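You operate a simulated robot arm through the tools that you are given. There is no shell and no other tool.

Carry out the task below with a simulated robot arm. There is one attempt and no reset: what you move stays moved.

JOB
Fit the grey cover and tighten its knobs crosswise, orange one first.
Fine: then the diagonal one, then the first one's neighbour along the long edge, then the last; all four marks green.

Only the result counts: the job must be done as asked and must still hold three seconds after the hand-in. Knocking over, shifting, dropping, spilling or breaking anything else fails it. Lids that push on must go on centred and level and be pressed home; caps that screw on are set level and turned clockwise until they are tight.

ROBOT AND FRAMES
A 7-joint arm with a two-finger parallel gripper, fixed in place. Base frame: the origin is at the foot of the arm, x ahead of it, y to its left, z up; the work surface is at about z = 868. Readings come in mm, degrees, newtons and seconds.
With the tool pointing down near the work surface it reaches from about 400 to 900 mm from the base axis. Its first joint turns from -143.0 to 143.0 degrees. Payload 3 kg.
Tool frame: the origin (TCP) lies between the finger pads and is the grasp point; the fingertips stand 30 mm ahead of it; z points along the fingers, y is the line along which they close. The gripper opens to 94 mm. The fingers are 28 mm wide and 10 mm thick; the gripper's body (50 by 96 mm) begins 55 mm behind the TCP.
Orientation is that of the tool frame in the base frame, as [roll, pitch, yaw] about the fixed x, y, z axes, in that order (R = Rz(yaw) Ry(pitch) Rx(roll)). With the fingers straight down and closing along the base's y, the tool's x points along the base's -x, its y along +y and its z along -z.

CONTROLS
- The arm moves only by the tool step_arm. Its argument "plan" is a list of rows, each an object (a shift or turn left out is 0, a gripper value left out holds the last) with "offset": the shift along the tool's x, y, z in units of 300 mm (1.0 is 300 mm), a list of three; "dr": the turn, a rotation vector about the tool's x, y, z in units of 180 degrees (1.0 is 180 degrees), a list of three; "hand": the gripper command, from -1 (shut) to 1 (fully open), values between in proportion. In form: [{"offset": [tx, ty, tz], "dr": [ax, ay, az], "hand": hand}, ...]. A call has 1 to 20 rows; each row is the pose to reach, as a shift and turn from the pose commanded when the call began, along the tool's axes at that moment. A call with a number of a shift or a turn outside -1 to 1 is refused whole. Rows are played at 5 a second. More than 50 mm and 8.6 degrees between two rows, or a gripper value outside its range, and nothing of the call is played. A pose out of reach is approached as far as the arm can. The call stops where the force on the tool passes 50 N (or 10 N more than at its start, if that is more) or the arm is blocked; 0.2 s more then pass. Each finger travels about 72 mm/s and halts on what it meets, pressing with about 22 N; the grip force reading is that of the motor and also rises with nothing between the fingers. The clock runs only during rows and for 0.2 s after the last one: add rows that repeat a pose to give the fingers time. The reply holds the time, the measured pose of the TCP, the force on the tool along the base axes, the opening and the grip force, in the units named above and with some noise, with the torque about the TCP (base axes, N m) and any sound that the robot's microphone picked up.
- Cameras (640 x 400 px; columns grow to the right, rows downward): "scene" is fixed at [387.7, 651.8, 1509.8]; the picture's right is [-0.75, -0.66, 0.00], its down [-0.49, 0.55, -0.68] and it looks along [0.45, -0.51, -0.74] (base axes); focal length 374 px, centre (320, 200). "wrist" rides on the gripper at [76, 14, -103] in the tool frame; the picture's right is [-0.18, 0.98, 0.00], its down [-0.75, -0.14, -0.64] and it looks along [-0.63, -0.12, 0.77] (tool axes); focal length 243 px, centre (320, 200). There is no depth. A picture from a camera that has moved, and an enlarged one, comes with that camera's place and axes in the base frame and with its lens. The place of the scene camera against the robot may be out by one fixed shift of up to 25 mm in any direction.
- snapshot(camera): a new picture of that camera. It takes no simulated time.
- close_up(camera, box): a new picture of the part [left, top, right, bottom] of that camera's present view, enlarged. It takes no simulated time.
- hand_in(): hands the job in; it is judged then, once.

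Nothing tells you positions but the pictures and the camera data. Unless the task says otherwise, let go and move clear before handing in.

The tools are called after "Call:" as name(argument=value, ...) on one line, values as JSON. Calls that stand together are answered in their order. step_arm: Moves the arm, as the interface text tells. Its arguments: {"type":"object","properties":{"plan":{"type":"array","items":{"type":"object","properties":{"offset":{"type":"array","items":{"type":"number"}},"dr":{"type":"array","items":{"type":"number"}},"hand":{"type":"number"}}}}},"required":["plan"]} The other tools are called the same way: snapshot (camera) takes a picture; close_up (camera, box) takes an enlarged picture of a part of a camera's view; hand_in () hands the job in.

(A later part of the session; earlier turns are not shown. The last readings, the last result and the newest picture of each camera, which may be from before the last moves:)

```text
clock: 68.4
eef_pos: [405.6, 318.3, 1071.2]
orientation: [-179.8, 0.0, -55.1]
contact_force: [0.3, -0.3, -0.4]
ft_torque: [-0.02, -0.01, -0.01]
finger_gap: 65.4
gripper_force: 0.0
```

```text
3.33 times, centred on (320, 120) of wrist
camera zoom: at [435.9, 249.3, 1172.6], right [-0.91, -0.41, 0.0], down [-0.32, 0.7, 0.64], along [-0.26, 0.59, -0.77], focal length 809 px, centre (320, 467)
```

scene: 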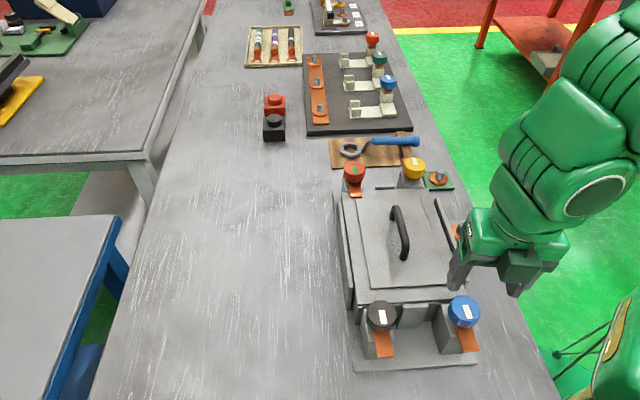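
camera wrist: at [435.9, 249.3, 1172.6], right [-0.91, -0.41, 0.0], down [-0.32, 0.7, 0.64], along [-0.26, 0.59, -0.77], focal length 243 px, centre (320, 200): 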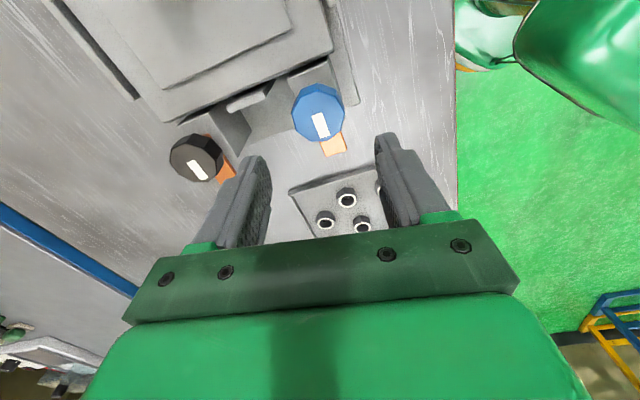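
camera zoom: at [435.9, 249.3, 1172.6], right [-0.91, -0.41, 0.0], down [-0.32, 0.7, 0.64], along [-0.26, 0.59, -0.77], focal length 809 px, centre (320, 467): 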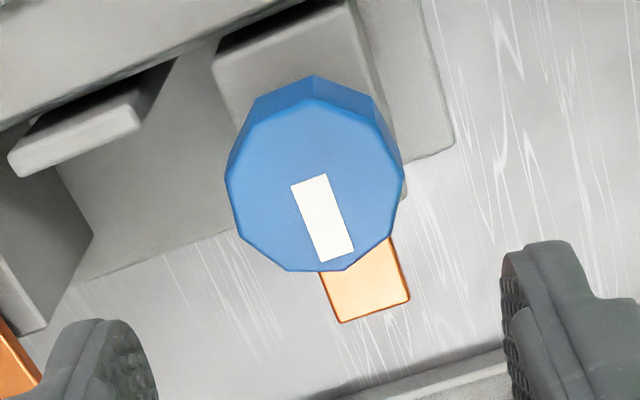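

Call:
step_arm(plan=[{"offset": [0.0017, -0.004, 0.03], "hand": 0.35}, {"offset": [0.0017, -0.004, 0.1], "hand": 0.35}, {"offset": [0.0017, -0.004, 0.18], "hand": 0.35}, {"offset": [0.0017, -0.004, 0.24], "hand": 0.35}, {"offset": [0.0017, -0.004, 0.2773], "hand": 0.35}, {"offset": [0.0017, -0.004, 0.2773], "hand": 0.35}])

Call:
close_up(camera="wrist", box=[240, 110, 400, 220])

Call:
close_up(camera="scene", box=[400, 250, 520, 360])

```text
clock: 69.8
eef_pos: [406.8, 321.5, 987.5]
orientation: [-179.9, 0.0, -55.2]
contact_force: [-0.7, -0.9, -0.2]
ft_torque: [-0.02, 0.0, -0.01]
finger_gap: 63.6
gripper_force: 0.0
```

```text
3.64 times, centred on (320, 165) of wrist
camera zoom: at [437.6, 250.2, 1088.7], right [-0.91, -0.41, 0.0], down [-0.32, 0.7, 0.64], along [-0.26, 0.59, -0.77], focal length 882 px, centre (320, 327)
```

zoom: 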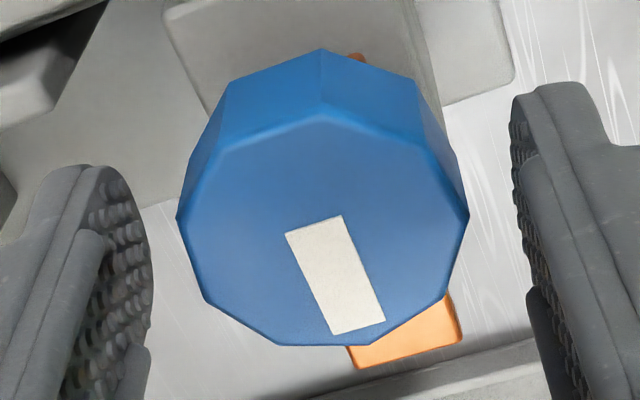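

```text
3.64 times, centred on (460, 305) of scene
camera zoom: at [387.7, 651.8, 1509.8], right [-0.75, -0.66, 0.0], down [-0.49, 0.55, -0.68], along [0.45, -0.51, -0.74], focal length 1362 px, centre (-189, -182)
```

zoom: 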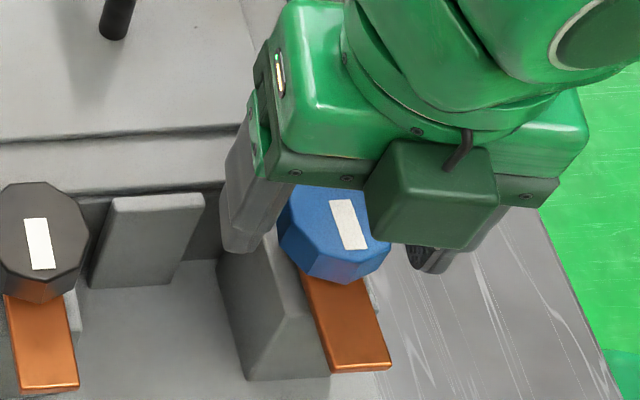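

Blue is centred between the jaws; closing now.

Call:
step_arm(plan=[{"hand": 0}, {"hand": -0.2}, {"hand": -1}, {"hand": -1}, {"hand": -1}])

```text
clock: 71.0
eef_pos: [405.7, 320.0, 987.1]
orientation: [-179.9, 0.0, -55.2]
contact_force: [-27.4, -21.0, 7.0]
ft_torque: [-0.53, 0.56, -0.05]
finger_gap: 42.7
gripper_force: 45.3
```

Call:
step_arm(plan=[{"offset": [0, 0.0025, 0], "hand": -1}, {"offset": [0, 0.0045, 0], "hand": -1}, {"offset": [0, 0.0045, 0], "hand": -1}])

```text
clock: 71.8
eef_pos: [405.7, 319.6, 988.0]
orientation: [-179.9, 0.0, -55.1]
contact_force: [-13.4, -11.3, -9.6]
ft_torque: [-0.22, 0.23, 0.0]
finger_gap: 42.7
gripper_force: 45.2
```

Call:
step_arm(plan=[{"offset": [0, 0.0025, 0], "hand": -1}, {"offset": [0, 0.0025, 0], "hand": -1}])

Call:
step_arm(plan=[{"dr": [0, 0, 0.0278], "hand": -1}, {"dr": [0, 0, 0.0556], "hand": -1}, {"dr": [0, 0, 0.0833], "hand": -1}, {"dr": [0, 0, 0.1111], "hand": -1}, {"dr": [0, 0, 0.1111], "hand": -1}])

```text
clock: 72.4
eef_pos: [404.8, 319.2, 987.5]
orientation: [-179.9, 0.0, -55.2]
contact_force: [6.6, 5.2, -19.9]
ft_torque: [0.15, 0.0, 0.05]
finger_gap: 42.6
gripper_force: 45.1
```

```text
clock: 73.3
eef_pos: [405.9, 319.7, 988.5]
orientation: [-179.7, -0.1, -73.1]
contact_force: [11.0, 10.3, -24.0]
ft_torque: [0.1, 0.31, 0.07]
finger_gap: 42.7
gripper_force: 45.0
stopped in row 4: the force on the tool passed its limit at 52 N (the readings are from after the stop); the commanded pose is now the measured one
```

Call:
step_arm(plan=[{"offset": [0, -0.0017, 0.0025], "hand": -1}, {"offset": [0, -0.0017, 0.0025], "hand": -1}])

Call:
step_arm(plan=[{"dr": [0, 0, 0.0278], "hand": -1}, {"offset": [0, 0, 0.0005], "dr": [0, 0, 0.0556], "hand": -1}, {"offset": [0, 0, 0.0005], "dr": [0, 0, 0.0556], "hand": -1}])

```text
clock: 74.0
eef_pos: [407.5, 319.3, 986.7]
orientation: [-179.6, 0.0, -73.0]
contact_force: [0.8, 2.3, -0.7]
ft_torque: [-0.22, 0.19, 0.02]
finger_gap: 42.8
gripper_force: 45.2
```

```text
clock: 74.8
eef_pos: [407.4, 319.4, 987.1]
orientation: [-179.6, 0.0, -83.1]
contact_force: [5.3, 4.2, 4.1]
ft_torque: [0.22, 0.17, -0.03]
finger_gap: 42.8
gripper_force: 44.8
```

Forces are now small. I'll continue turning blue clockwise in larger arcs.

Call:
step_arm(plan=[{"offset": [0, -0.0003, 0.0002], "dr": [0, 0, 0.0278], "hand": -1}, {"offset": [0, -0.0006, 0.0004], "dr": [0, 0, 0.0556], "hand": -1}, {"offset": [0, -0.0009, 0.0006], "dr": [0, 0, 0.0833], "hand": -1}, {"offset": [0, -0.0012, 0.0008], "dr": [0, 0, 0.1111], "hand": -1}, {"offset": [0, -0.0015, 0.001], "dr": [0, 0, 0.1389], "hand": -1}, {"offset": [0, -0.0018, 0.0012], "dr": [0, 0, 0.1667], "hand": -1}, {"offset": [0, -0.0018, 0.0012], "dr": [0, 0, 0.1667], "hand": -1}])

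Call:
close_up(camera="scene", box=[400, 250, 520, 360])

```text
clock: 76.3
eef_pos: [407.3, 320.7, 985.8]
orientation: [-179.8, 0.2, -113.0]
contact_force: [24.6, 11.3, -9.5]
ft_torque: [0.21, -0.42, 0.06]
finger_gap: 42.8
gripper_force: 44.9
```

```text
3.64 times, centred on (460, 305) of scene
camera zoom: at [387.7, 651.8, 1509.8], right [-0.75, -0.66, 0.0], down [-0.49, 0.55, -0.68], along [0.45, -0.51, -0.74], focal length 1362 px, centre (-189, -182)
```

zoom: 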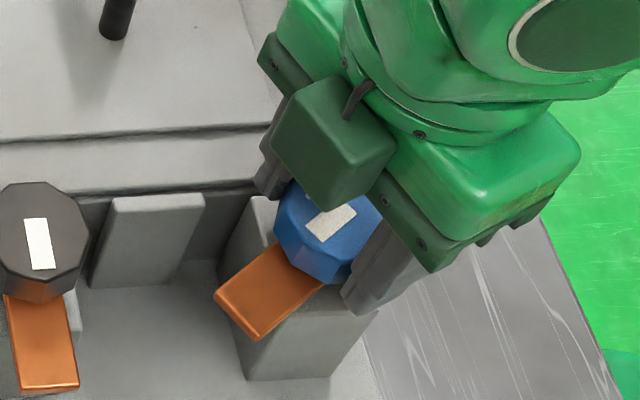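

Call:
step_arm(plan=[{"offset": [-0.0025, -0.0025, 0.001], "hand": -1}, {"offset": [-0.0025, -0.0025, 0.001], "hand": -1}])

Call:
step_arm(plan=[{"offset": [0, -0.0003, 0.0002], "dr": [0, 0, 0.0278], "hand": -1}, {"offset": [0, -0.0006, 0.0004], "dr": [0, 0, 0.0556], "hand": -1}, {"offset": [0, -0.0009, 0.0006], "dr": [0, 0, 0.0833], "hand": -1}, {"offset": [0, -0.0012, 0.0008], "dr": [0, 0, 0.1111], "hand": -1}, {"offset": [0, -0.0015, 0.001], "dr": [0, 0, 0.1389], "hand": -1}, {"offset": [0, -0.0018, 0.0012], "dr": [0, 0, 0.1667], "hand": -1}, {"offset": [0, -0.0018, 0.0012], "dr": [0, 0, 0.1667], "hand": -1}])

Call:
close_up(camera="scene", box=[400, 250, 520, 360])

```text
clock: 77.0
eef_pos: [407.6, 321.5, 987.1]
orientation: [-179.9, 0.2, -112.9]
contact_force: [4.4, 3.5, 3.6]
ft_torque: [-0.04, 0.21, -0.01]
finger_gap: 42.6
gripper_force: 45.2
```

```text
clock: 78.5
eef_pos: [407.9, 319.1, 985.9]
orientation: [180.0, 0.3, -143.1]
contact_force: [7.6, -7.5, -0.8]
ft_torque: [-0.11, -0.09, -0.01]
finger_gap: 42.9
gripper_force: 44.8
```

```text
3.64 times, centred on (460, 305) of scene
camera zoom: at [387.7, 651.8, 1509.8], right [-0.75, -0.66, 0.0], down [-0.49, 0.55, -0.68], along [0.45, -0.51, -0.74], focal length 1362 px, centre (-189, -182)
```

zoom: 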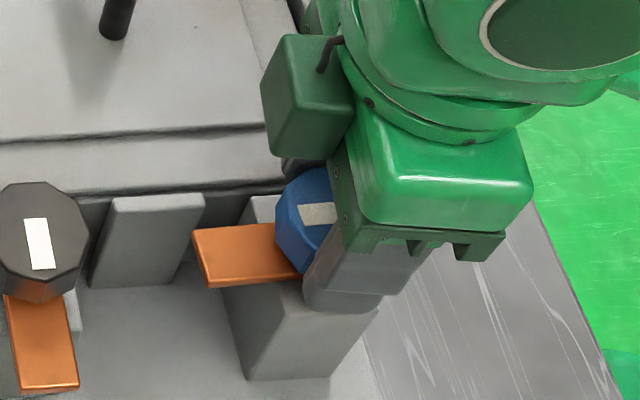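

Blue has turned 88° with low forces. Continuing.

Call:
step_arm(plan=[{"offset": [0, -0.0002, 0.0002], "dr": [0, 0, 0.0278], "hand": -1}, {"offset": [0, -0.0004, 0.0004], "dr": [0, 0, 0.0556], "hand": -1}, {"offset": [0, -0.0006, 0.0006], "dr": [0, 0, 0.0833], "hand": -1}, {"offset": [0, -0.0008, 0.0008], "dr": [0, 0, 0.1111], "hand": -1}, {"offset": [0, -0.001, 0.001], "dr": [0, 0, 0.1389], "hand": -1}, {"offset": [0, -0.0012, 0.0012], "dr": [0, 0, 0.1667], "hand": -1}, {"offset": [0, -0.0012, 0.0012], "dr": [0, 0, 0.1667], "hand": -1}])

Call:
close_up(camera="scene", box=[400, 250, 520, 360])

Call:
close_up(camera="wrist", box=[240, 110, 400, 220])

```text
clock: 80.2
eef_pos: [408.6, 317.8, 984.1]
orientation: [179.9, 0.3, -173.1]
contact_force: [31.6, -17.8, -13.9]
ft_torque: [-0.37, -0.86, 0.05]
finger_gap: 42.8
gripper_force: 45.1
```

```text
3.64 times, centred on (460, 305) of scene
camera zoom: at [387.7, 651.8, 1509.8], right [-0.75, -0.66, 0.0], down [-0.49, 0.55, -0.68], along [0.45, -0.51, -0.74], focal length 1362 px, centre (-189, -182)
```

zoom: 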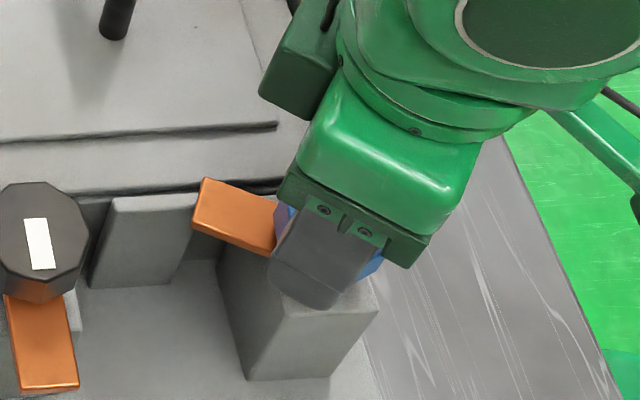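

```text
3.64 times, centred on (320, 165) of wrist
camera zoom: at [330.1, 324.7, 1085.9], right [0.06, 1.0, 0.0], down [0.76, -0.05, 0.65], along [0.64, -0.04, -0.76], focal length 882 px, centre (320, 327)
```

zoom: 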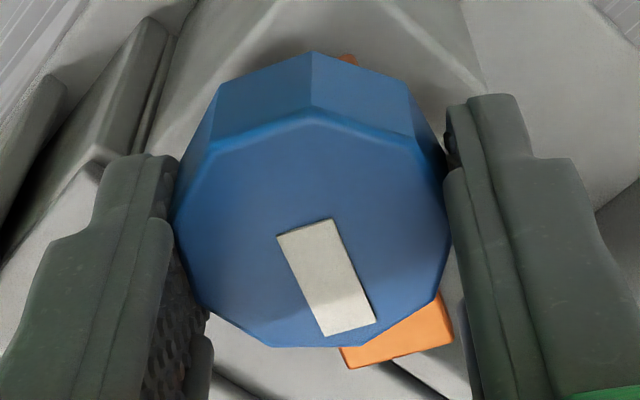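

Call:
step_arm(plan=[{"offset": [-0.0035, -0.0027, 0.0015], "hand": -1}, {"offset": [-0.0035, -0.0027, 0.0015], "hand": -1}])

Call:
step_arm(plan=[{"offset": [0, -0.0004, 0.0002], "dr": [0, 0, 0.0278], "hand": -1}, {"offset": [-0.0002, -0.0008, 0.0004], "dr": [0, 0, 0.0556], "hand": -1}, {"offset": [-0.0004, -0.0012, 0.0006], "dr": [0, 0, 0.0833], "hand": -1}, {"offset": [-0.0006, -0.0016, 0.0008], "dr": [0, 0, 0.1111], "hand": -1}, {"offset": [-0.0006, -0.0016, 0.0008], "dr": [0, 0, 0.1111], "hand": -1}])

Call:
close_up(camera="wrist", box=[240, 110, 400, 220])

```text
clock: 80.8
eef_pos: [409.3, 318.9, 984.7]
orientation: [179.9, 0.2, -173.0]
contact_force: [2.0, -16.1, 11.1]
ft_torque: [-0.46, 0.0, 0.03]
finger_gap: 43.0
gripper_force: 44.2
```

```text
clock: 82.0
eef_pos: [409.0, 318.5, 983.9]
orientation: [179.9, 0.1, 166.9]
contact_force: [-24.6, -7.7, 0.3]
ft_torque: [-0.14, 0.47, -0.04]
finger_gap: 42.8
gripper_force: 44.4
```

```text
3.64 times, centred on (320, 165) of wrist
camera zoom: at [336.9, 350.2, 1085.6], right [0.4, 0.92, 0.0], down [0.7, -0.31, 0.64], along [0.59, -0.26, -0.77], focal length 882 px, centre (320, 327)
```

zoom: 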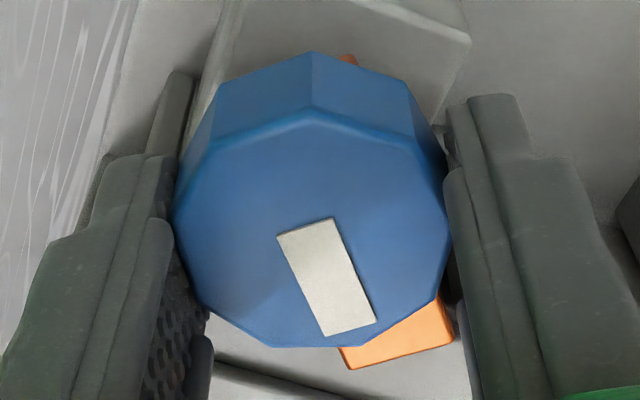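

Call:
step_arm(plan=[{"offset": [0.003, -0.0018, 0], "hand": -1}, {"offset": [0.003, -0.0018, 0], "hand": -1}])

Call:
step_arm(plan=[{"offset": [0, -0.0002, 0.0002], "dr": [0, 0, 0.0278], "hand": -1}, {"offset": [0, -0.0004, 0.0004], "dr": [0, 0, 0.0556], "hand": -1}, {"offset": [0, -0.0006, 0.0006], "dr": [0, 0, 0.0833], "hand": -1}, {"offset": [0, -0.0006, 0.0006], "dr": [0, 0, 0.0833], "hand": -1}])

Call:
close_up(camera="wrist", box=[240, 110, 400, 220])

```text
clock: 82.5
eef_pos: [408.0, 318.6, 984.8]
orientation: [179.9, 0.2, 167.0]
contact_force: [-11.6, -1.6, -6.5]
ft_torque: [0.09, 0.46, -0.04]
finger_gap: 42.5
gripper_force: 45.3
```

```text
clock: 83.5
eef_pos: [409.0, 317.5, 983.5]
orientation: [179.9, 0.2, 152.0]
contact_force: [-3.6, -0.3, -11.9]
ft_torque: [-0.15, -0.13, -0.05]
finger_gap: 42.7
gripper_force: 44.8
```

```text
3.64 times, centred on (320, 165) of wrist
camera zoom: at [347.2, 367.0, 1085.3], right [0.62, 0.78, 0.0], down [0.6, -0.48, 0.64], along [0.5, -0.4, -0.77], focal length 882 px, centre (320, 327)
```

zoom: 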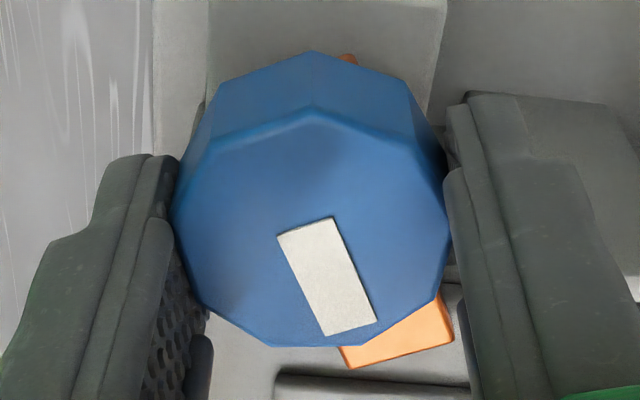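

Blue has turned about 153° and its arm now reaches over the cover; the mark is still white. I'll go on in small steps.

Call:
step_arm(plan=[{"offset": [0, -0.0002, 0.0006], "dr": [0, 0, 0.0278], "hand": -1}, {"offset": [0, -0.0004, 0.0008], "dr": [0, 0, 0.0556], "hand": -1}, {"offset": [0, -0.0004, 0.0008], "dr": [0, 0, 0.0556], "hand": -1}])

Call:
close_up(camera="wrist", box=[240, 110, 400, 220])

```text
clock: 84.3
eef_pos: [409.0, 318.2, 983.6]
orientation: [179.7, 0.1, 141.9]
contact_force: [7.2, -12.8, -5.4]
ft_torque: [-0.75, -0.24, -0.01]
finger_gap: 42.6
gripper_force: 45.2
```

```text
3.64 times, centred on (320, 165) of wrist
camera zoom: at [356.5, 376.6, 1085.1], right [0.75, 0.66, 0.0], down [0.5, -0.58, 0.64], along [0.43, -0.48, -0.77], focal length 882 px, centre (320, 327)
```

zoom: 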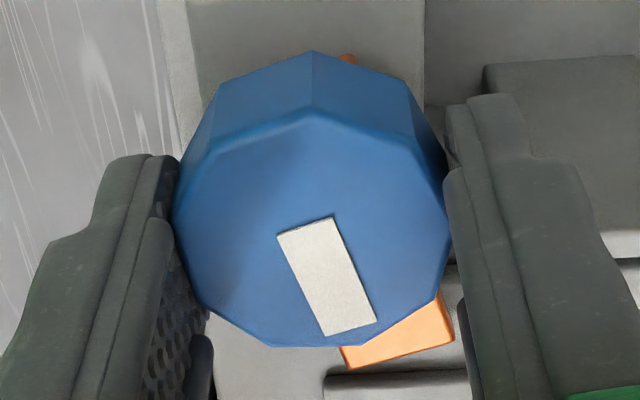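

Call:
step_arm(plan=[{"offset": [-0.001, -0.0006, 0.0002], "dr": [0, 0, 0.0278], "hand": -1}, {"offset": [-0.0015, -0.0008, 0.0004], "dr": [0, 0, 0.0556], "hand": -1}, {"offset": [-0.0015, -0.0008, 0.0004], "dr": [0, 0, 0.0556], "hand": -1}])

Call:
close_up(camera="wrist", box=[240, 110, 400, 220])

```text
clock: 85.2
eef_pos: [409.2, 317.6, 984.4]
orientation: [179.8, 0.0, 131.9]
contact_force: [3.3, -14.0, 0.4]
ft_torque: [-0.36, 0.19, 0.02]
finger_gap: 42.5
gripper_force: 45.7
```

```text
3.64 times, centred on (320, 165) of wrist
camera zoom: at [367.3, 384.2, 1085.0], right [0.85, 0.52, 0.0], down [0.4, -0.66, 0.64], along [0.34, -0.55, -0.77], focal length 882 px, centre (320, 327)
```

zoom: 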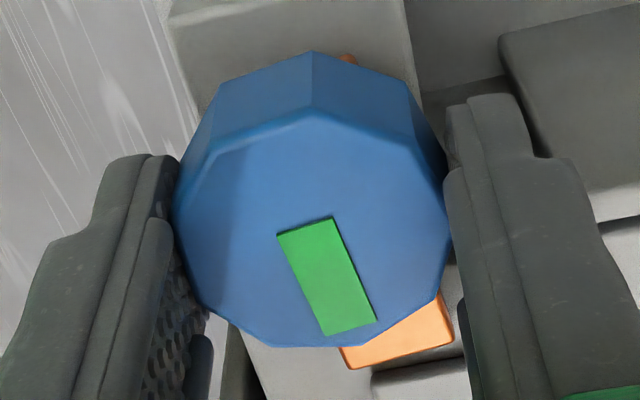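

Blue's mark is green. I'll add a few degrees for margin, as with the first, and check.

Call:
step_arm(plan=[{"offset": [-0.0005, -0.0005, 0], "dr": [0, 0, 0.01], "hand": -1}, {"offset": [-0.0008, -0.0008, 0], "dr": [0, 0, 0.02], "hand": -1}, {"offset": [-0.0008, -0.0008, 0], "dr": [0, 0, 0.02], "hand": -1}])

Call:
close_up(camera="wrist", box=[240, 110, 400, 220])

```text
clock: 86.0
eef_pos: [410.0, 316.6, 983.2]
orientation: [179.7, 0.2, 128.3]
contact_force: [0.2, -9.4, -5.1]
ft_torque: [-0.48, -0.02, 0.03]
finger_gap: 42.6
gripper_force: 45.4
```

```text
3.64 times, centred on (320, 165) of wrist
camera zoom: at [371.4, 386.5, 1084.9], right [0.89, 0.47, 0.0], down [0.35, -0.68, 0.64], along [0.3, -0.57, -0.77], focal length 882 px, centre (320, 327)
```

zoom: 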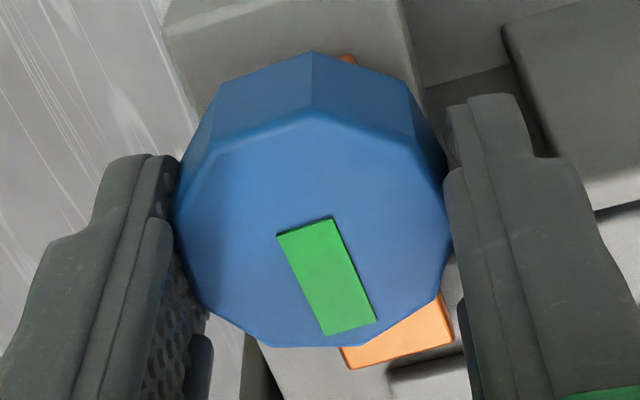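

Call:
step_arm(plan=[{"offset": [-0.0003, -0.0003, 0], "dr": [0, 0, 0.011], "hand": -1}, {"offset": [-0.0006, -0.0006, 0], "dr": [0, 0, 0.022], "hand": -1}, {"offset": [-0.0006, -0.0006, 0], "dr": [0, 0, 0.022], "hand": -1}])

Call:
close_up(camera="wrist", box=[240, 110, 400, 220])

```text
clock: 86.8
eef_pos: [408.5, 316.7, 982.8]
orientation: [179.8, 0.0, 124.4]
contact_force: [-6.4, -2.5, -13.6]
ft_torque: [-0.59, -0.13, 0.62]
finger_gap: 42.6
gripper_force: 45.5
```

```text
3.64 times, centred on (320, 165) of wrist
camera zoom: at [376.2, 388.7, 1084.9], right [0.92, 0.4, 0.0], down [0.31, -0.7, 0.64], along [0.26, -0.59, -0.77], focal length 882 px, centre (320, 327)
```

zoom: 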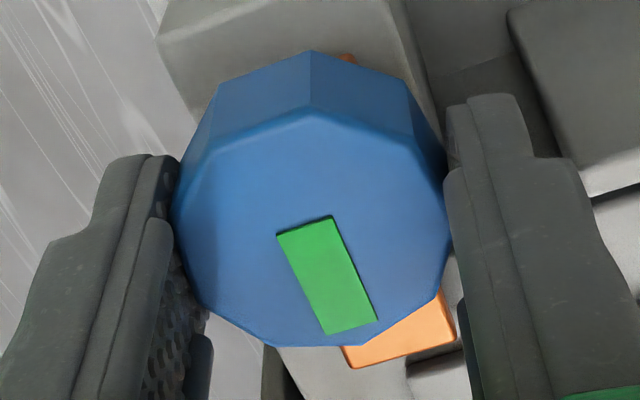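

Torque rose to 0.6 N·m at the stop and the mark stays green: blue is tight. I'll release it and rise.

Call:
step_arm(plan=[{"hand": -0.4}, {"hand": 0.0}, {"hand": 0.4}, {"hand": 0.4}, {"hand": 0.4}, {"offset": [0, 0, -0.06], "hand": 0.4}, {"offset": [0, 0, -0.17], "hand": 0.4}, {"offset": [0, 0, -0.295], "hand": 0.4}, {"offset": [0, 0, -0.295], "hand": 0.4}])

Call:
snapshot(camera="scene")

Call:
snapshot(camera="wrist")

```text
clock: 88.8
eef_pos: [408.9, 316.5, 1073.5]
orientation: [179.8, 0.0, 124.4]
contact_force: [0.2, -0.6, -0.3]
ft_torque: [-0.01, 0.0, 0.0]
finger_gap: 65.7
gripper_force: 0.0
```

```text
taken
```

scene: 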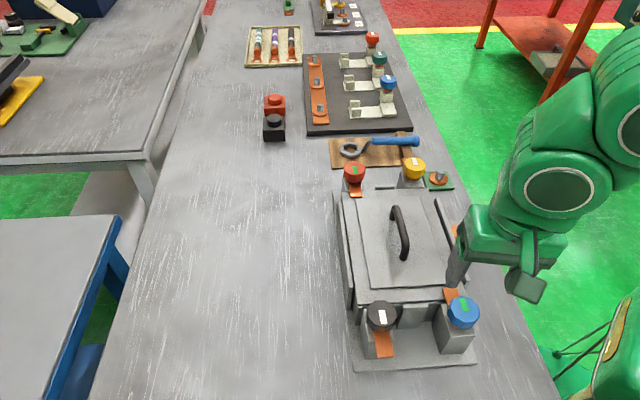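

```text
taken
camera wrist: at [375.9, 388.9, 1173.7], right [0.92, 0.4, 0.0], down [0.31, -0.7, 0.64], along [0.26, -0.59, -0.77], focal length 243 px, centre (320, 200)
```

wrist: 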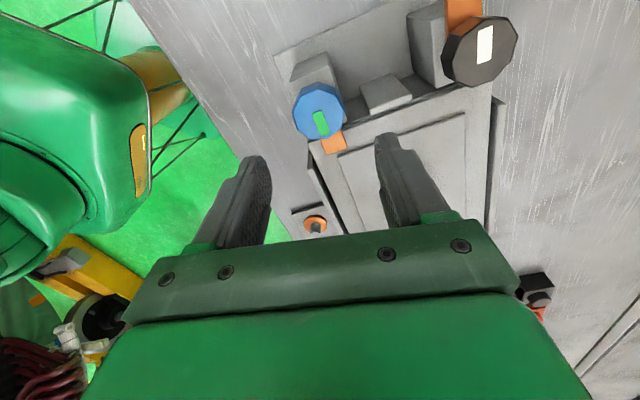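

Blue and orange both show green. Next is black, the orange knob's neighbour along the long edge; I'll move over and wind the wrist back again.

Call:
step_arm(plan=[{"offset": [0.0086, 0.0415, 0], "dr": [0, 0, -0.0445], "hand": 0.4}, {"offset": [0.0171, 0.0829, 0], "dr": [0, 0, -0.089]}, {"offset": [0.0257, 0.1244, 0], "dr": [0, 0, -0.1335]}, {"offset": [0.0343, 0.1659, 0], "dr": [0, 0, -0.178]}, {"offset": [0.0428, 0.2073, 0], "dr": [0, 0, -0.2225]}, {"offset": [0.0514, 0.2488, 0], "dr": [0, 0, -0.267]}, {"offset": [0.06, 0.2903, 0], "dr": [0, 0, -0.3115]}, {"offset": [0.0686, 0.3318, 0], "dr": [0, 0, -0.356]}, {"offset": [0.0771, 0.3732, 0], "dr": [0, 0, -0.4]}, {"offset": [0.0857, 0.4147, 0], "dr": [0, 0, -0.4445]}, {"offset": [0.0857, 0.4147, 0], "dr": [0, 0, -0.489]}, {"offset": [0.0857, 0.4147, 0], "dr": [0, 0, -0.5335]}, {"offset": [0.0857, 0.4147, 0], "dr": [0, 0, -0.578]}, {"offset": [0.0857, 0.4147, 0], "dr": [0, 0, -0.6225]}, {"offset": [0.0857, 0.4147, 0], "dr": [0, 0, -0.667]}, {"offset": [0.0857, 0.4147, 0], "dr": [0, 0, -0.667]}])

Call:
step_arm(plan=[{"dr": [0, 0, -0.0445], "hand": 0.4}, {"dr": [0, 0, -0.089]}, {"dr": [0, 0, -0.1335]}, {"dr": [0, 0, -0.178]}, {"dr": [0, 0, -0.2225]}, {"dr": [0, 0, -0.267]}, {"dr": [0, 0, -0.3115]}, {"dr": [0, 0, -0.336]}, {"dr": [0, 0, -0.336]}])

Call:
snapshot(camera="wrist")

Call:
close_up(camera="wrist", box=[250, 60, 390, 180])

```text
clock: 92.2
eef_pos: [497.3, 408.3, 1073.5]
orientation: [-179.8, 0.2, -115.4]
contact_force: [-1.1, 0.0, -0.4]
ft_torque: [-0.02, -0.01, -0.01]
finger_gap: 65.8
gripper_force: 0.0
```

```text
clock: 94.2
eef_pos: [497.7, 408.8, 1073.2]
orientation: [-179.7, -0.1, -55.0]
contact_force: [-0.1, -1.5, 0.3]
ft_torque: [-0.01, -0.01, 0.0]
finger_gap: 65.9
gripper_force: 0.0
```

```text
taken
camera wrist: at [527.5, 338.2, 1174.1], right [-0.91, -0.41, 0.0], down [-0.32, 0.7, 0.64], along [-0.26, 0.59, -0.77], focal length 243 px, centre (320, 200)
```

wrist: 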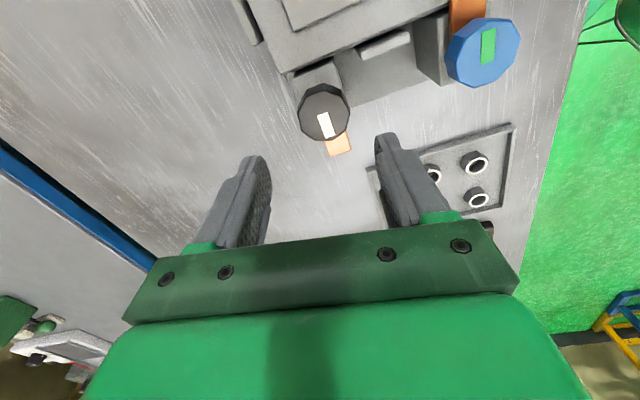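

```text
3.33 times, centred on (320, 120) of wrist
camera zoom: at [527.5, 338.2, 1174.1], right [-0.91, -0.41, 0.0], down [-0.32, 0.7, 0.64], along [-0.26, 0.59, -0.77], focal length 809 px, centre (320, 467)
```

zoom: 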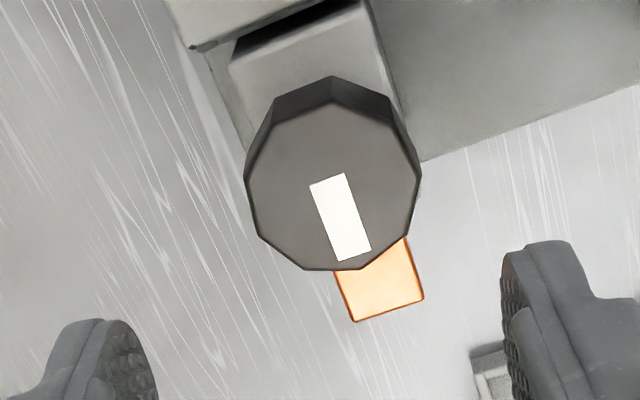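

Black sits about 3 to 5 mm off my axis; using what I learned on the blue one, I'll shift by (3, 4.5) mm in the tool frame and lower.

Call:
step_arm(plan=[{"offset": [0.01, 0.015, 0.0], "hand": 0.4}, {"offset": [0.01, 0.015, 0.1], "hand": 0.4}, {"offset": [0.01, 0.015, 0.19], "hand": 0.4}, {"offset": [0.01, 0.015, 0.25], "hand": 0.4}, {"offset": [0.01, 0.015, 0.287], "hand": 0.4}, {"offset": [0.01, 0.015, 0.287], "hand": 0.4}])

Call:
close_up(camera="wrist", box=[240, 110, 400, 220])

```text
clock: 95.5
eef_pos: [493.9, 401.8, 986.3]
orientation: [-179.7, 0.0, -55.1]
contact_force: [-0.5, 0.9, 1.0]
ft_torque: [-0.02, -0.01, 0.02]
finger_gap: 65.8
gripper_force: 0.1
```

```text
3.64 times, centred on (320, 165) of wrist
camera zoom: at [525.8, 333.1, 1088.0], right [-0.91, -0.41, 0.0], down [-0.32, 0.7, 0.64], along [-0.26, 0.59, -0.77], focal length 882 px, centre (320, 327)
```

zoom: 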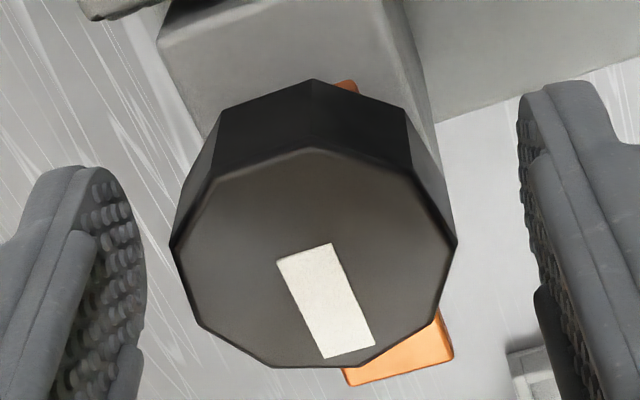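

Call:
step_arm(plan=[{"offset": [-0.005, -0.0007, 0.0], "hand": 0.4}, {"offset": [-0.01, -0.001, 0.0], "hand": 0.3}, {"offset": [-0.01, -0.001, 0.0], "hand": 0}, {"offset": [-0.01, -0.001, 0.0], "hand": -0.2}, {"offset": [-0.01, -0.001, 0.0], "hand": -1}, {"offset": [-0.01, -0.001, 0.0], "hand": -1}, {"offset": [-0.01, -0.001, 0.0], "hand": -1}])

Call:
close_up(camera="wrist", box=[240, 110, 400, 220])

```text
clock: 97.2
eef_pos: [493.3, 406.5, 987.3]
orientation: [-179.7, 0.1, -55.1]
contact_force: [11.0, 12.1, -4.5]
ft_torque: [0.14, 0.05, 0.05]
finger_gap: 42.7
gripper_force: 45.4
```

```text
3.64 times, centred on (320, 165) of wrist
camera zoom: at [524.4, 336.3, 1087.9], right [-0.91, -0.41, -0.01], down [-0.32, 0.7, 0.64], along [-0.26, 0.59, -0.77], focal length 882 px, centre (320, 327)
```

zoom: 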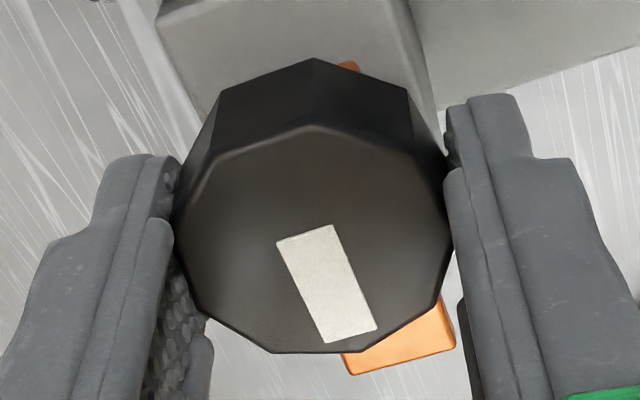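

Call:
step_arm(plan=[{"offset": [0, -0.002, 0], "hand": -1}, {"offset": [0, -0.002, 0], "hand": -1}])

Call:
step_arm(plan=[{"dr": [0, 0, 0.0278], "hand": -1}, {"offset": [0, 0, 0.0003], "dr": [0, 0, 0.0556], "hand": -1}, {"offset": [0, 0, 0.0003], "dr": [0, 0, 0.0556], "hand": -1}])

```text
clock: 97.8
eef_pos: [493.7, 405.3, 985.9]
orientation: [-179.9, 0.0, -55.1]
contact_force: [2.9, 6.0, -3.4]
ft_torque: [0.08, 0.4, 0.0]
finger_gap: 42.8
gripper_force: 45.1
```

```text
clock: 98.5
eef_pos: [493.4, 405.0, 987.5]
orientation: [-179.6, 0.0, -65.1]
contact_force: [5.1, 11.9, -7.6]
ft_torque: [-0.37, -0.12, 0.03]
finger_gap: 42.9
gripper_force: 45.3
```

Forces stay small. I'll turn black clockwise 30° at a time.

Call:
step_arm(plan=[{"offset": [-0.0003, -0.0008, 0.0003], "dr": [0, 0, 0.0278], "hand": -1}, {"offset": [-0.0006, -0.0014, 0.0006], "dr": [0, 0, 0.0556], "hand": -1}, {"offset": [-0.0006, -0.0017, 0.0008], "dr": [0, 0, 0.0833], "hand": -1}, {"offset": [-0.0006, -0.002, 0.001], "dr": [0, 0, 0.1111], "hand": -1}, {"offset": [-0.0006, -0.0023, 0.0012], "dr": [0, 0, 0.1389], "hand": -1}, {"offset": [-0.0006, -0.0026, 0.0014], "dr": [0, 0, 0.1667], "hand": -1}, {"offset": [-0.0006, -0.0026, 0.0014], "dr": [0, 0, 0.1667], "hand": -1}])

Call:
snapshot(camera="scene")

```text
clock: 100.2
eef_pos: [494.8, 407.8, 986.2]
orientation: [-179.8, 0.0, -95.2]
contact_force: [-5.9, 12.8, -16.0]
ft_torque: [0.17, 0.4, -0.02]
finger_gap: 42.7
gripper_force: 45.2
```

```text
taken
```

scene: 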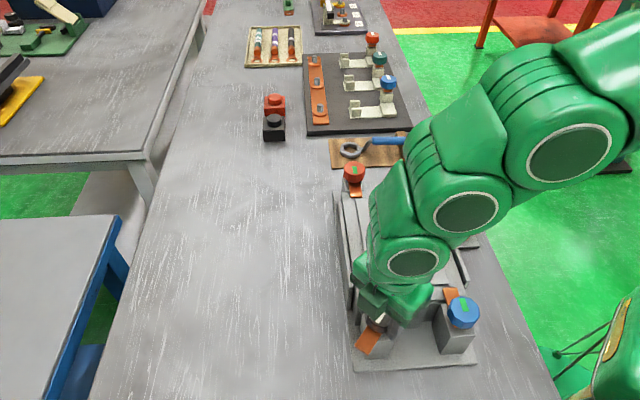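

Call:
step_arm(plan=[{"offset": [-0.0015, 0.0005, 0.0018], "dr": [0, 0, 0.0278], "hand": -1}, {"offset": [-0.0015, 0.0003, 0.002], "dr": [0, 0, 0.0556], "hand": -1}, {"offset": [-0.0015, 0, 0.0022], "dr": [0, 0, 0.0833], "hand": -1}, {"offset": [-0.0015, -0.0002, 0.0024], "dr": [0, 0, 0.1111], "hand": -1}, {"offset": [-0.0015, -0.0004, 0.0026], "dr": [0, 0, 0.1389], "hand": -1}, {"offset": [-0.0015, -0.0006, 0.0028], "dr": [0, 0, 0.1667], "hand": -1}, {"offset": [-0.0015, -0.0006, 0.0028], "dr": [0, 0, 0.1667], "hand": -1}])

```text
clock: 101.8
eef_pos: [494.2, 406.9, 985.3]
orientation: [-179.9, 0.1, -125.2]
contact_force: [-3.7, -2.7, -18.9]
ft_torque: [-0.04, 0.15, 0.0]
finger_gap: 42.5
gripper_force: 45.2
```

Call:
step_arm(plan=[{"offset": [0, 0, 0.0025], "dr": [0, 0, 0.0278], "hand": -1}, {"offset": [0, -0.0002, 0.0028], "dr": [0, 0, 0.0556], "hand": -1}, {"offset": [0, -0.0004, 0.003], "dr": [0, 0, 0.0833], "hand": -1}, {"offset": [0, -0.0006, 0.0032], "dr": [0, 0, 0.1111], "hand": -1}, {"offset": [0, -0.0008, 0.0034], "dr": [0, 0, 0.1389], "hand": -1}, {"offset": [0, -0.001, 0.0036], "dr": [0, 0, 0.1667], "hand": -1}, {"offset": [0, -0.001, 0.0036], "dr": [0, 0, 0.1667], "hand": -1}])

Call:
snapshot(camera="wrist")

```text
clock: 103.3
eef_pos: [495.0, 407.3, 984.5]
orientation: [-179.9, 0.3, -155.2]
contact_force: [6.5, -5.4, -12.2]
ft_torque: [-0.1, -0.06, -0.01]
finger_gap: 42.8
gripper_force: 44.6
```

```text
taken
camera wrist: at [419.1, 388.4, 1085.6], right [-0.25, 0.97, 0.0], down [0.74, 0.19, 0.65], along [0.63, 0.16, -0.76], focal length 243 px, centre (320, 200)
```

wrist: 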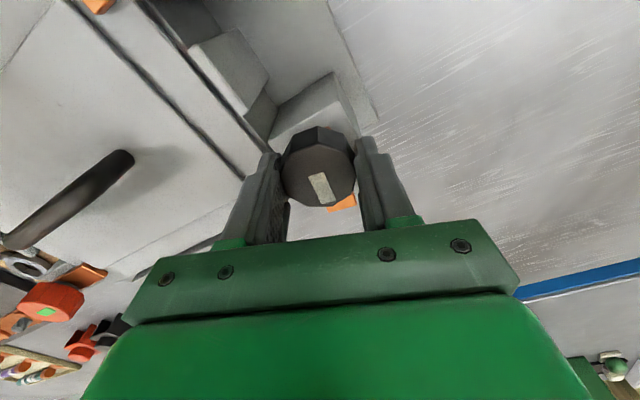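

Call:
step_arm(plan=[{"offset": [0, -0.001, 0.0015], "dr": [0, 0, 0.0278], "hand": -1}, {"offset": [0, -0.0013, 0.0018], "dr": [0, 0, 0.0556], "hand": -1}, {"offset": [0, -0.0016, 0.002], "dr": [0, 0, 0.0833], "hand": -1}, {"offset": [0, -0.0019, 0.0022], "dr": [0, 0, 0.1111], "hand": -1}, {"offset": [0, -0.0021, 0.0024], "dr": [0, 0, 0.1389], "hand": -1}, {"offset": [0, -0.0023, 0.0026], "dr": [0, 0, 0.1667], "hand": -1}, {"offset": [0, -0.0023, 0.0026], "dr": [0, 0, 0.1667], "hand": -1}])

Call:
close_up(camera="wrist", box=[240, 110, 400, 220])

```text
clock: 105.0
eef_pos: [495.3, 405.4, 983.0]
orientation: [179.8, 0.3, 174.9]
contact_force: [6.6, -9.1, 8.7]
ft_torque: [-0.39, -0.22, -0.03]
finger_gap: 42.6
gripper_force: 45.2
```

```text
3.64 times, centred on (320, 165) of wrist
camera zoom: at [419.9, 428.0, 1084.9], right [0.27, 0.96, 0.0], down [0.73, -0.21, 0.64], along [0.62, -0.17, -0.76], focal length 882 px, centre (320, 327)
```

zoom: 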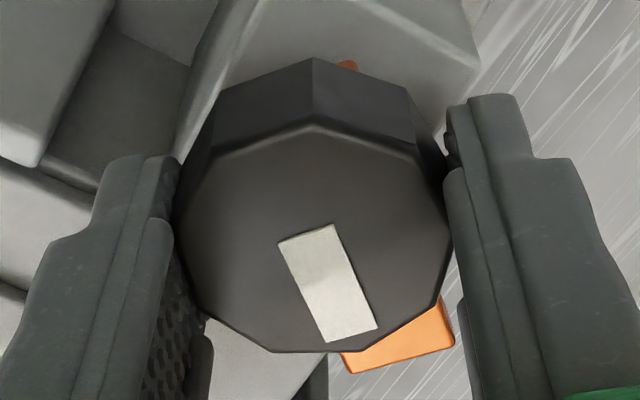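

Call:
step_arm(plan=[{"offset": [-0.0006, -0.001, 0], "dr": [0, 0, 0.0278], "hand": -1}, {"offset": [-0.0006, -0.0013, 0.0002], "dr": [0, 0, 0.0556], "hand": -1}, {"offset": [-0.0006, -0.0016, 0.0004], "dr": [0, 0, 0.0833], "hand": -1}, {"offset": [-0.0006, -0.0018, 0.0006], "dr": [0, 0, 0.1111], "hand": -1}, {"offset": [-0.0006, -0.0018, 0.0006], "dr": [0, 0, 0.1111], "hand": -1}])

Call:
close_up(camera="wrist", box=[240, 110, 400, 220])

```text
clock: 106.2
eef_pos: [496.6, 405.1, 984.7]
orientation: [179.6, 0.0, 154.8]
contact_force: [10.1, 4.5, 3.1]
ft_torque: [-0.02, -0.05, -0.04]
finger_gap: 42.8
gripper_force: 44.8
```

```text
3.64 times, centred on (320, 165) of wrist
camera zoom: at [431.8, 451.9, 1084.6], right [0.58, 0.81, 0.0], down [0.62, -0.45, 0.64], along [0.52, -0.37, -0.77], focal length 882 px, centre (320, 327)
```

zoom: 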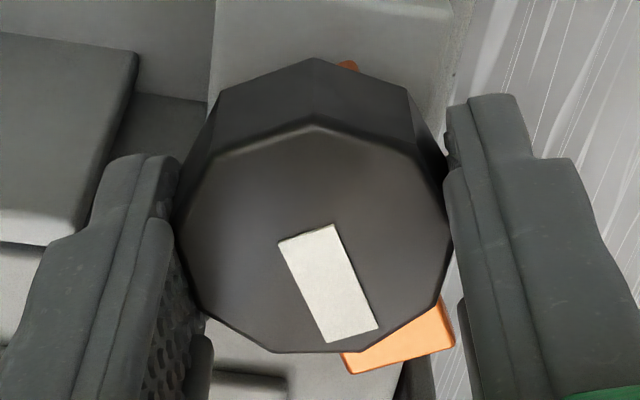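

Call:
step_arm(plan=[{"offset": [0, 0.0002, 0.0002], "dr": [0, 0, 0.0278], "hand": -1}, {"offset": [0, 0.0002, 0.0004], "dr": [0, 0, 0.0556], "hand": -1}, {"offset": [0, 0.0002, 0.0006], "dr": [0, 0, 0.0833], "hand": -1}, {"offset": [0, 0.0002, 0.0006], "dr": [0, 0, 0.0833], "hand": -1}])

Call:
close_up(camera="wrist", box=[240, 110, 400, 220])

```text
clock: 107.2
eef_pos: [496.5, 405.0, 983.9]
orientation: [179.8, 0.1, 139.7]
contact_force: [12.7, -0.1, 5.1]
ft_torque: [-0.24, 0.03, -0.07]
finger_gap: 42.9
gripper_force: 45.2
```

```text
3.64 times, centred on (320, 165) of wrist
camera zoom: at [445.7, 466.5, 1084.3], right [0.77, 0.63, 0.0], down [0.48, -0.6, 0.64], along [0.41, -0.5, -0.77], focal length 882 px, centre (320, 327)
```

zoom: 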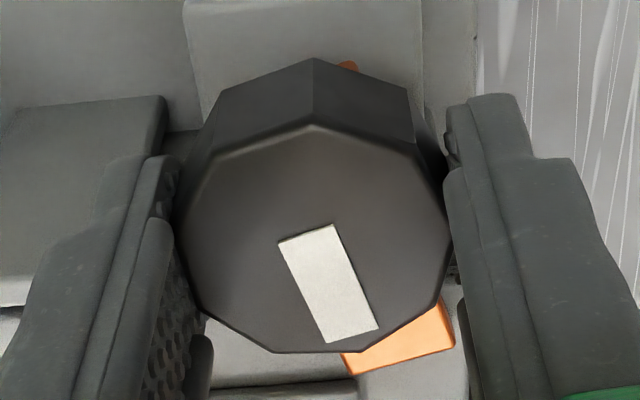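

Call:
step_arm(plan=[{"offset": [0, 0.0004, 0.0002], "dr": [0, 0, 0.0278], "hand": -1}, {"offset": [0, 0.0004, 0.0002], "dr": [0, 0, 0.05], "hand": -1}, {"offset": [0, 0.0004, 0.0002], "dr": [0, 0, 0.05], "hand": -1}])

Call:
close_up(camera="wrist", box=[240, 110, 400, 220])

```text
clock: 108.0
eef_pos: [495.8, 406.0, 982.6]
orientation: [179.9, 0.2, 130.9]
contact_force: [9.1, -8.0, 8.0]
ft_torque: [-0.46, -0.15, -0.03]
finger_gap: 42.9
gripper_force: 44.9
```

```text
3.64 times, centred on (320, 165) of wrist
camera zoom: at [455.6, 473.3, 1084.1], right [0.86, 0.5, 0.0], down [0.38, -0.66, 0.64], along [0.33, -0.55, -0.77], focal length 882 px, centre (320, 327)
```

zoom: 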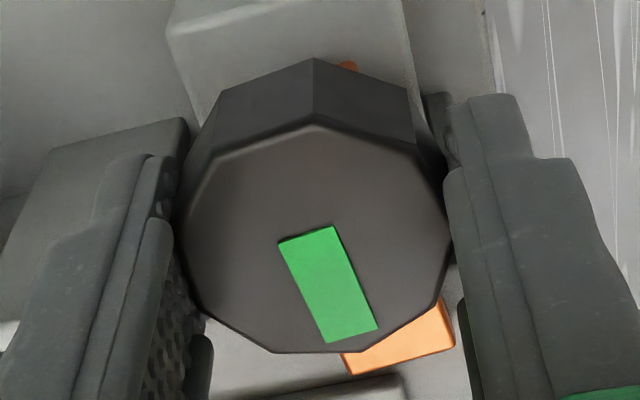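

Black is green. A few degrees more until the torque rises, as with blue.

Call:
step_arm(plan=[{"offset": [-0.0004, -0.0004, 0], "dr": [0, 0, 0.012], "hand": -1}, {"offset": [-0.0006, -0.0006, 0], "dr": [0, 0, 0.024], "hand": -1}, {"offset": [-0.0006, -0.0006, 0], "dr": [0, 0, 0.036], "hand": -1}, {"offset": [-0.0006, -0.0006, 0], "dr": [0, 0, 0.036], "hand": -1}])

Call:
close_up(camera="wrist", box=[240, 110, 400, 220])

```text
clock: 109.0
eef_pos: [494.9, 407.3, 982.9]
orientation: [179.8, 0.0, 124.4]
contact_force: [1.4, -10.5, 1.1]
ft_torque: [-0.3, 0.09, 0.47]
finger_gap: 42.5
gripper_force: 44.6
```

```text
3.64 times, centred on (320, 165) of wrist
camera zoom: at [463.4, 477.2, 1084.1], right [0.92, 0.4, 0.0], down [0.31, -0.7, 0.64], along [0.26, -0.59, -0.77], focal length 882 px, centre (320, 327)
```

zoom: 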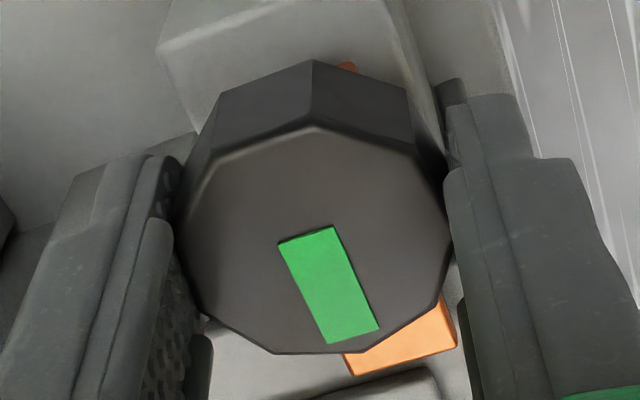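

Black is tight and green with 0.47 N·m at the stop. I'll release, rise, and go over to the yellow knob, the last one.

Call:
step_arm(plan=[{"hand": -0.4}, {"hand": 0.0}, {"hand": 0.4}, {"hand": 0.4}, {"hand": 0.4}, {"offset": [0, 0, -0.06], "hand": 0.4}, {"offset": [0, 0, -0.17], "hand": 0.4}, {"offset": [0, 0, -0.3], "hand": 0.4}, {"offset": [0, 0, -0.3], "hand": 0.4}])

Call:
snapshot(camera="scene")

Call:
snapshot(camera="wrist")

```text
clock: 111.0
eef_pos: [495.4, 405.7, 1073.1]
orientation: [179.7, 0.0, 124.4]
contact_force: [0.6, 0.2, -0.1]
ft_torque: [-0.01, 0.02, 0.0]
finger_gap: 66.0
gripper_force: 0.0
```

```text
taken
```

scene: 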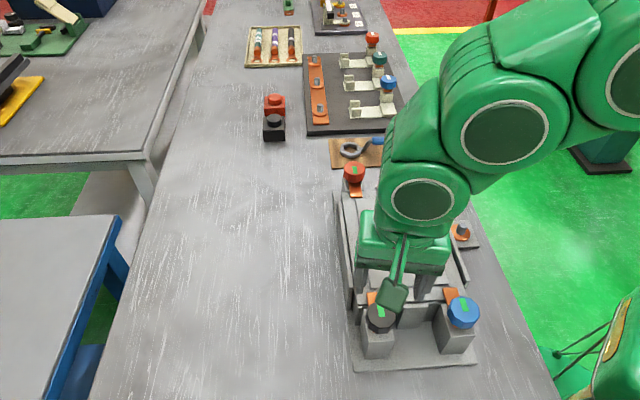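

```text
taken
camera wrist: at [462.7, 477.2, 1174.3], right [0.91, 0.4, 0.01], down [0.31, -0.7, 0.64], along [0.26, -0.59, -0.77], focal length 243 px, centre (320, 200)
```

wrist: 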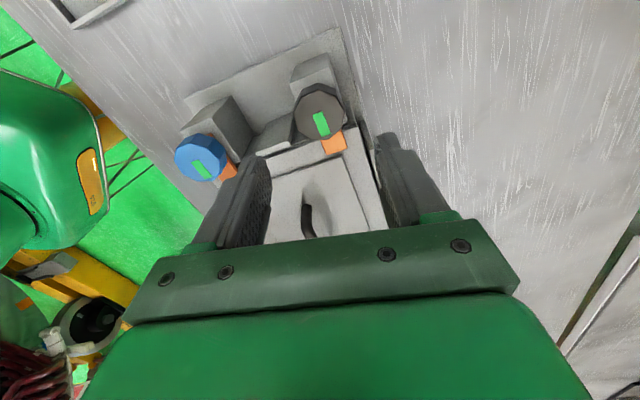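

Call:
step_arm(plan=[{"offset": [-0.051, -0.01, 0], "dr": [0, 0, -0.0427], "hand": 0.4}, {"offset": [-0.102, -0.02, 0], "dr": [0, 0, -0.0855]}, {"offset": [-0.153, -0.03, 0], "dr": [0, 0, -0.1282]}, {"offset": [-0.204, -0.04, 0], "dr": [0, 0, -0.171]}, {"offset": [-0.255, -0.05, 0], "dr": [0, 0, -0.2137]}, {"offset": [-0.306, -0.06, 0], "dr": [0, 0, -0.2564]}, {"offset": [-0.357, -0.07, 0], "dr": [0, 0, -0.2992]}, {"offset": [-0.408, -0.08, 0], "dr": [0, 0, -0.3419]}, {"offset": [-0.459, -0.09, 0], "dr": [0, 0, -0.3846]}, {"offset": [-0.51, -0.1, 0], "dr": [0, 0, -0.4274]}, {"offset": [-0.561, -0.11, 0], "dr": [0, 0, -0.4701]}, {"offset": [-0.612, -0.12, 0], "dr": [0, 0, -0.5129]}, {"offset": [-0.663, -0.1296, 0], "dr": [0, 0, -0.5556]}, {"offset": [-0.663, -0.1296, 0], "dr": [0, 0, -0.5556]}])

```text
clock: 114.0
eef_pos: [577.1, 219.6, 1071.9]
orientation: [-179.8, 0.3, -135.6]
contact_force: [0.1, 0.4, -0.6]
ft_torque: [-0.01, -0.01, 0.01]
finger_gap: 65.8
gripper_force: 0.1
```

Call:
step_arm(plan=[{"offset": [0.015, -0.0379, 0], "dr": [0, 0, -0.0407], "hand": 0.4}, {"offset": [0.03, -0.0759, 0], "dr": [0, 0, -0.0814]}, {"offset": [0.045, -0.1138, 0], "dr": [0, 0, -0.1221]}, {"offset": [0.06, -0.1517, 0], "dr": [0, 0, -0.1628]}, {"offset": [0.075, -0.1897, 0], "dr": [0, 0, -0.2035]}, {"offset": [0.09, -0.2276, 0], "dr": [0, 0, -0.2443]}, {"offset": [0.105, -0.2656, 0], "dr": [0, 0, -0.285]}, {"offset": [0.12, -0.3035, 0], "dr": [0, 0, -0.3257]}, {"offset": [0.135, -0.3414, 0], "dr": [0, 0, -0.3664]}, {"offset": [0.15, -0.3794, 0], "dr": [0, 0, -0.4071]}, {"offset": [0.165, -0.4173, 0], "dr": [0, 0, -0.4478]}, {"offset": [0.165, -0.4173, 0], "dr": [0, 0, -0.4478]}])

Call:
snapshot(camera="wrist")

Call:
close_up(camera="wrist", box=[250, 60, 390, 180])

```text
clock: 116.5
eef_pos: [627.6, 96.2, 1073.0]
orientation: [-179.7, 0.0, -54.9]
contact_force: [0.6, 0.5, 0.6]
ft_torque: [0.0, 0.04, 0.01]
finger_gap: 65.8
gripper_force: 0.1
```

```text
taken
camera wrist: at [658.8, 25.5, 1174.4], right [-0.91, -0.41, 0.0], down [-0.32, 0.7, 0.64], along [-0.26, 0.59, -0.77], focal length 243 px, centre (320, 200)
```

wrist: 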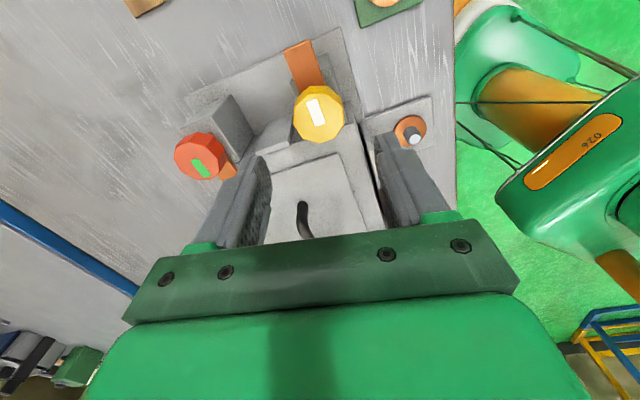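

```text
3.33 times, centred on (320, 120) of wrist
camera zoom: at [658.8, 25.5, 1174.4], right [-0.91, -0.41, 0.0], down [-0.32, 0.7, 0.64], along [-0.26, 0.59, -0.77], focal length 809 px, centre (320, 467)
```

zoom: 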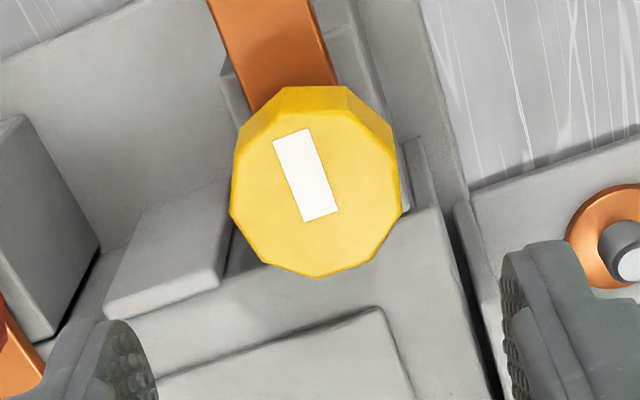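

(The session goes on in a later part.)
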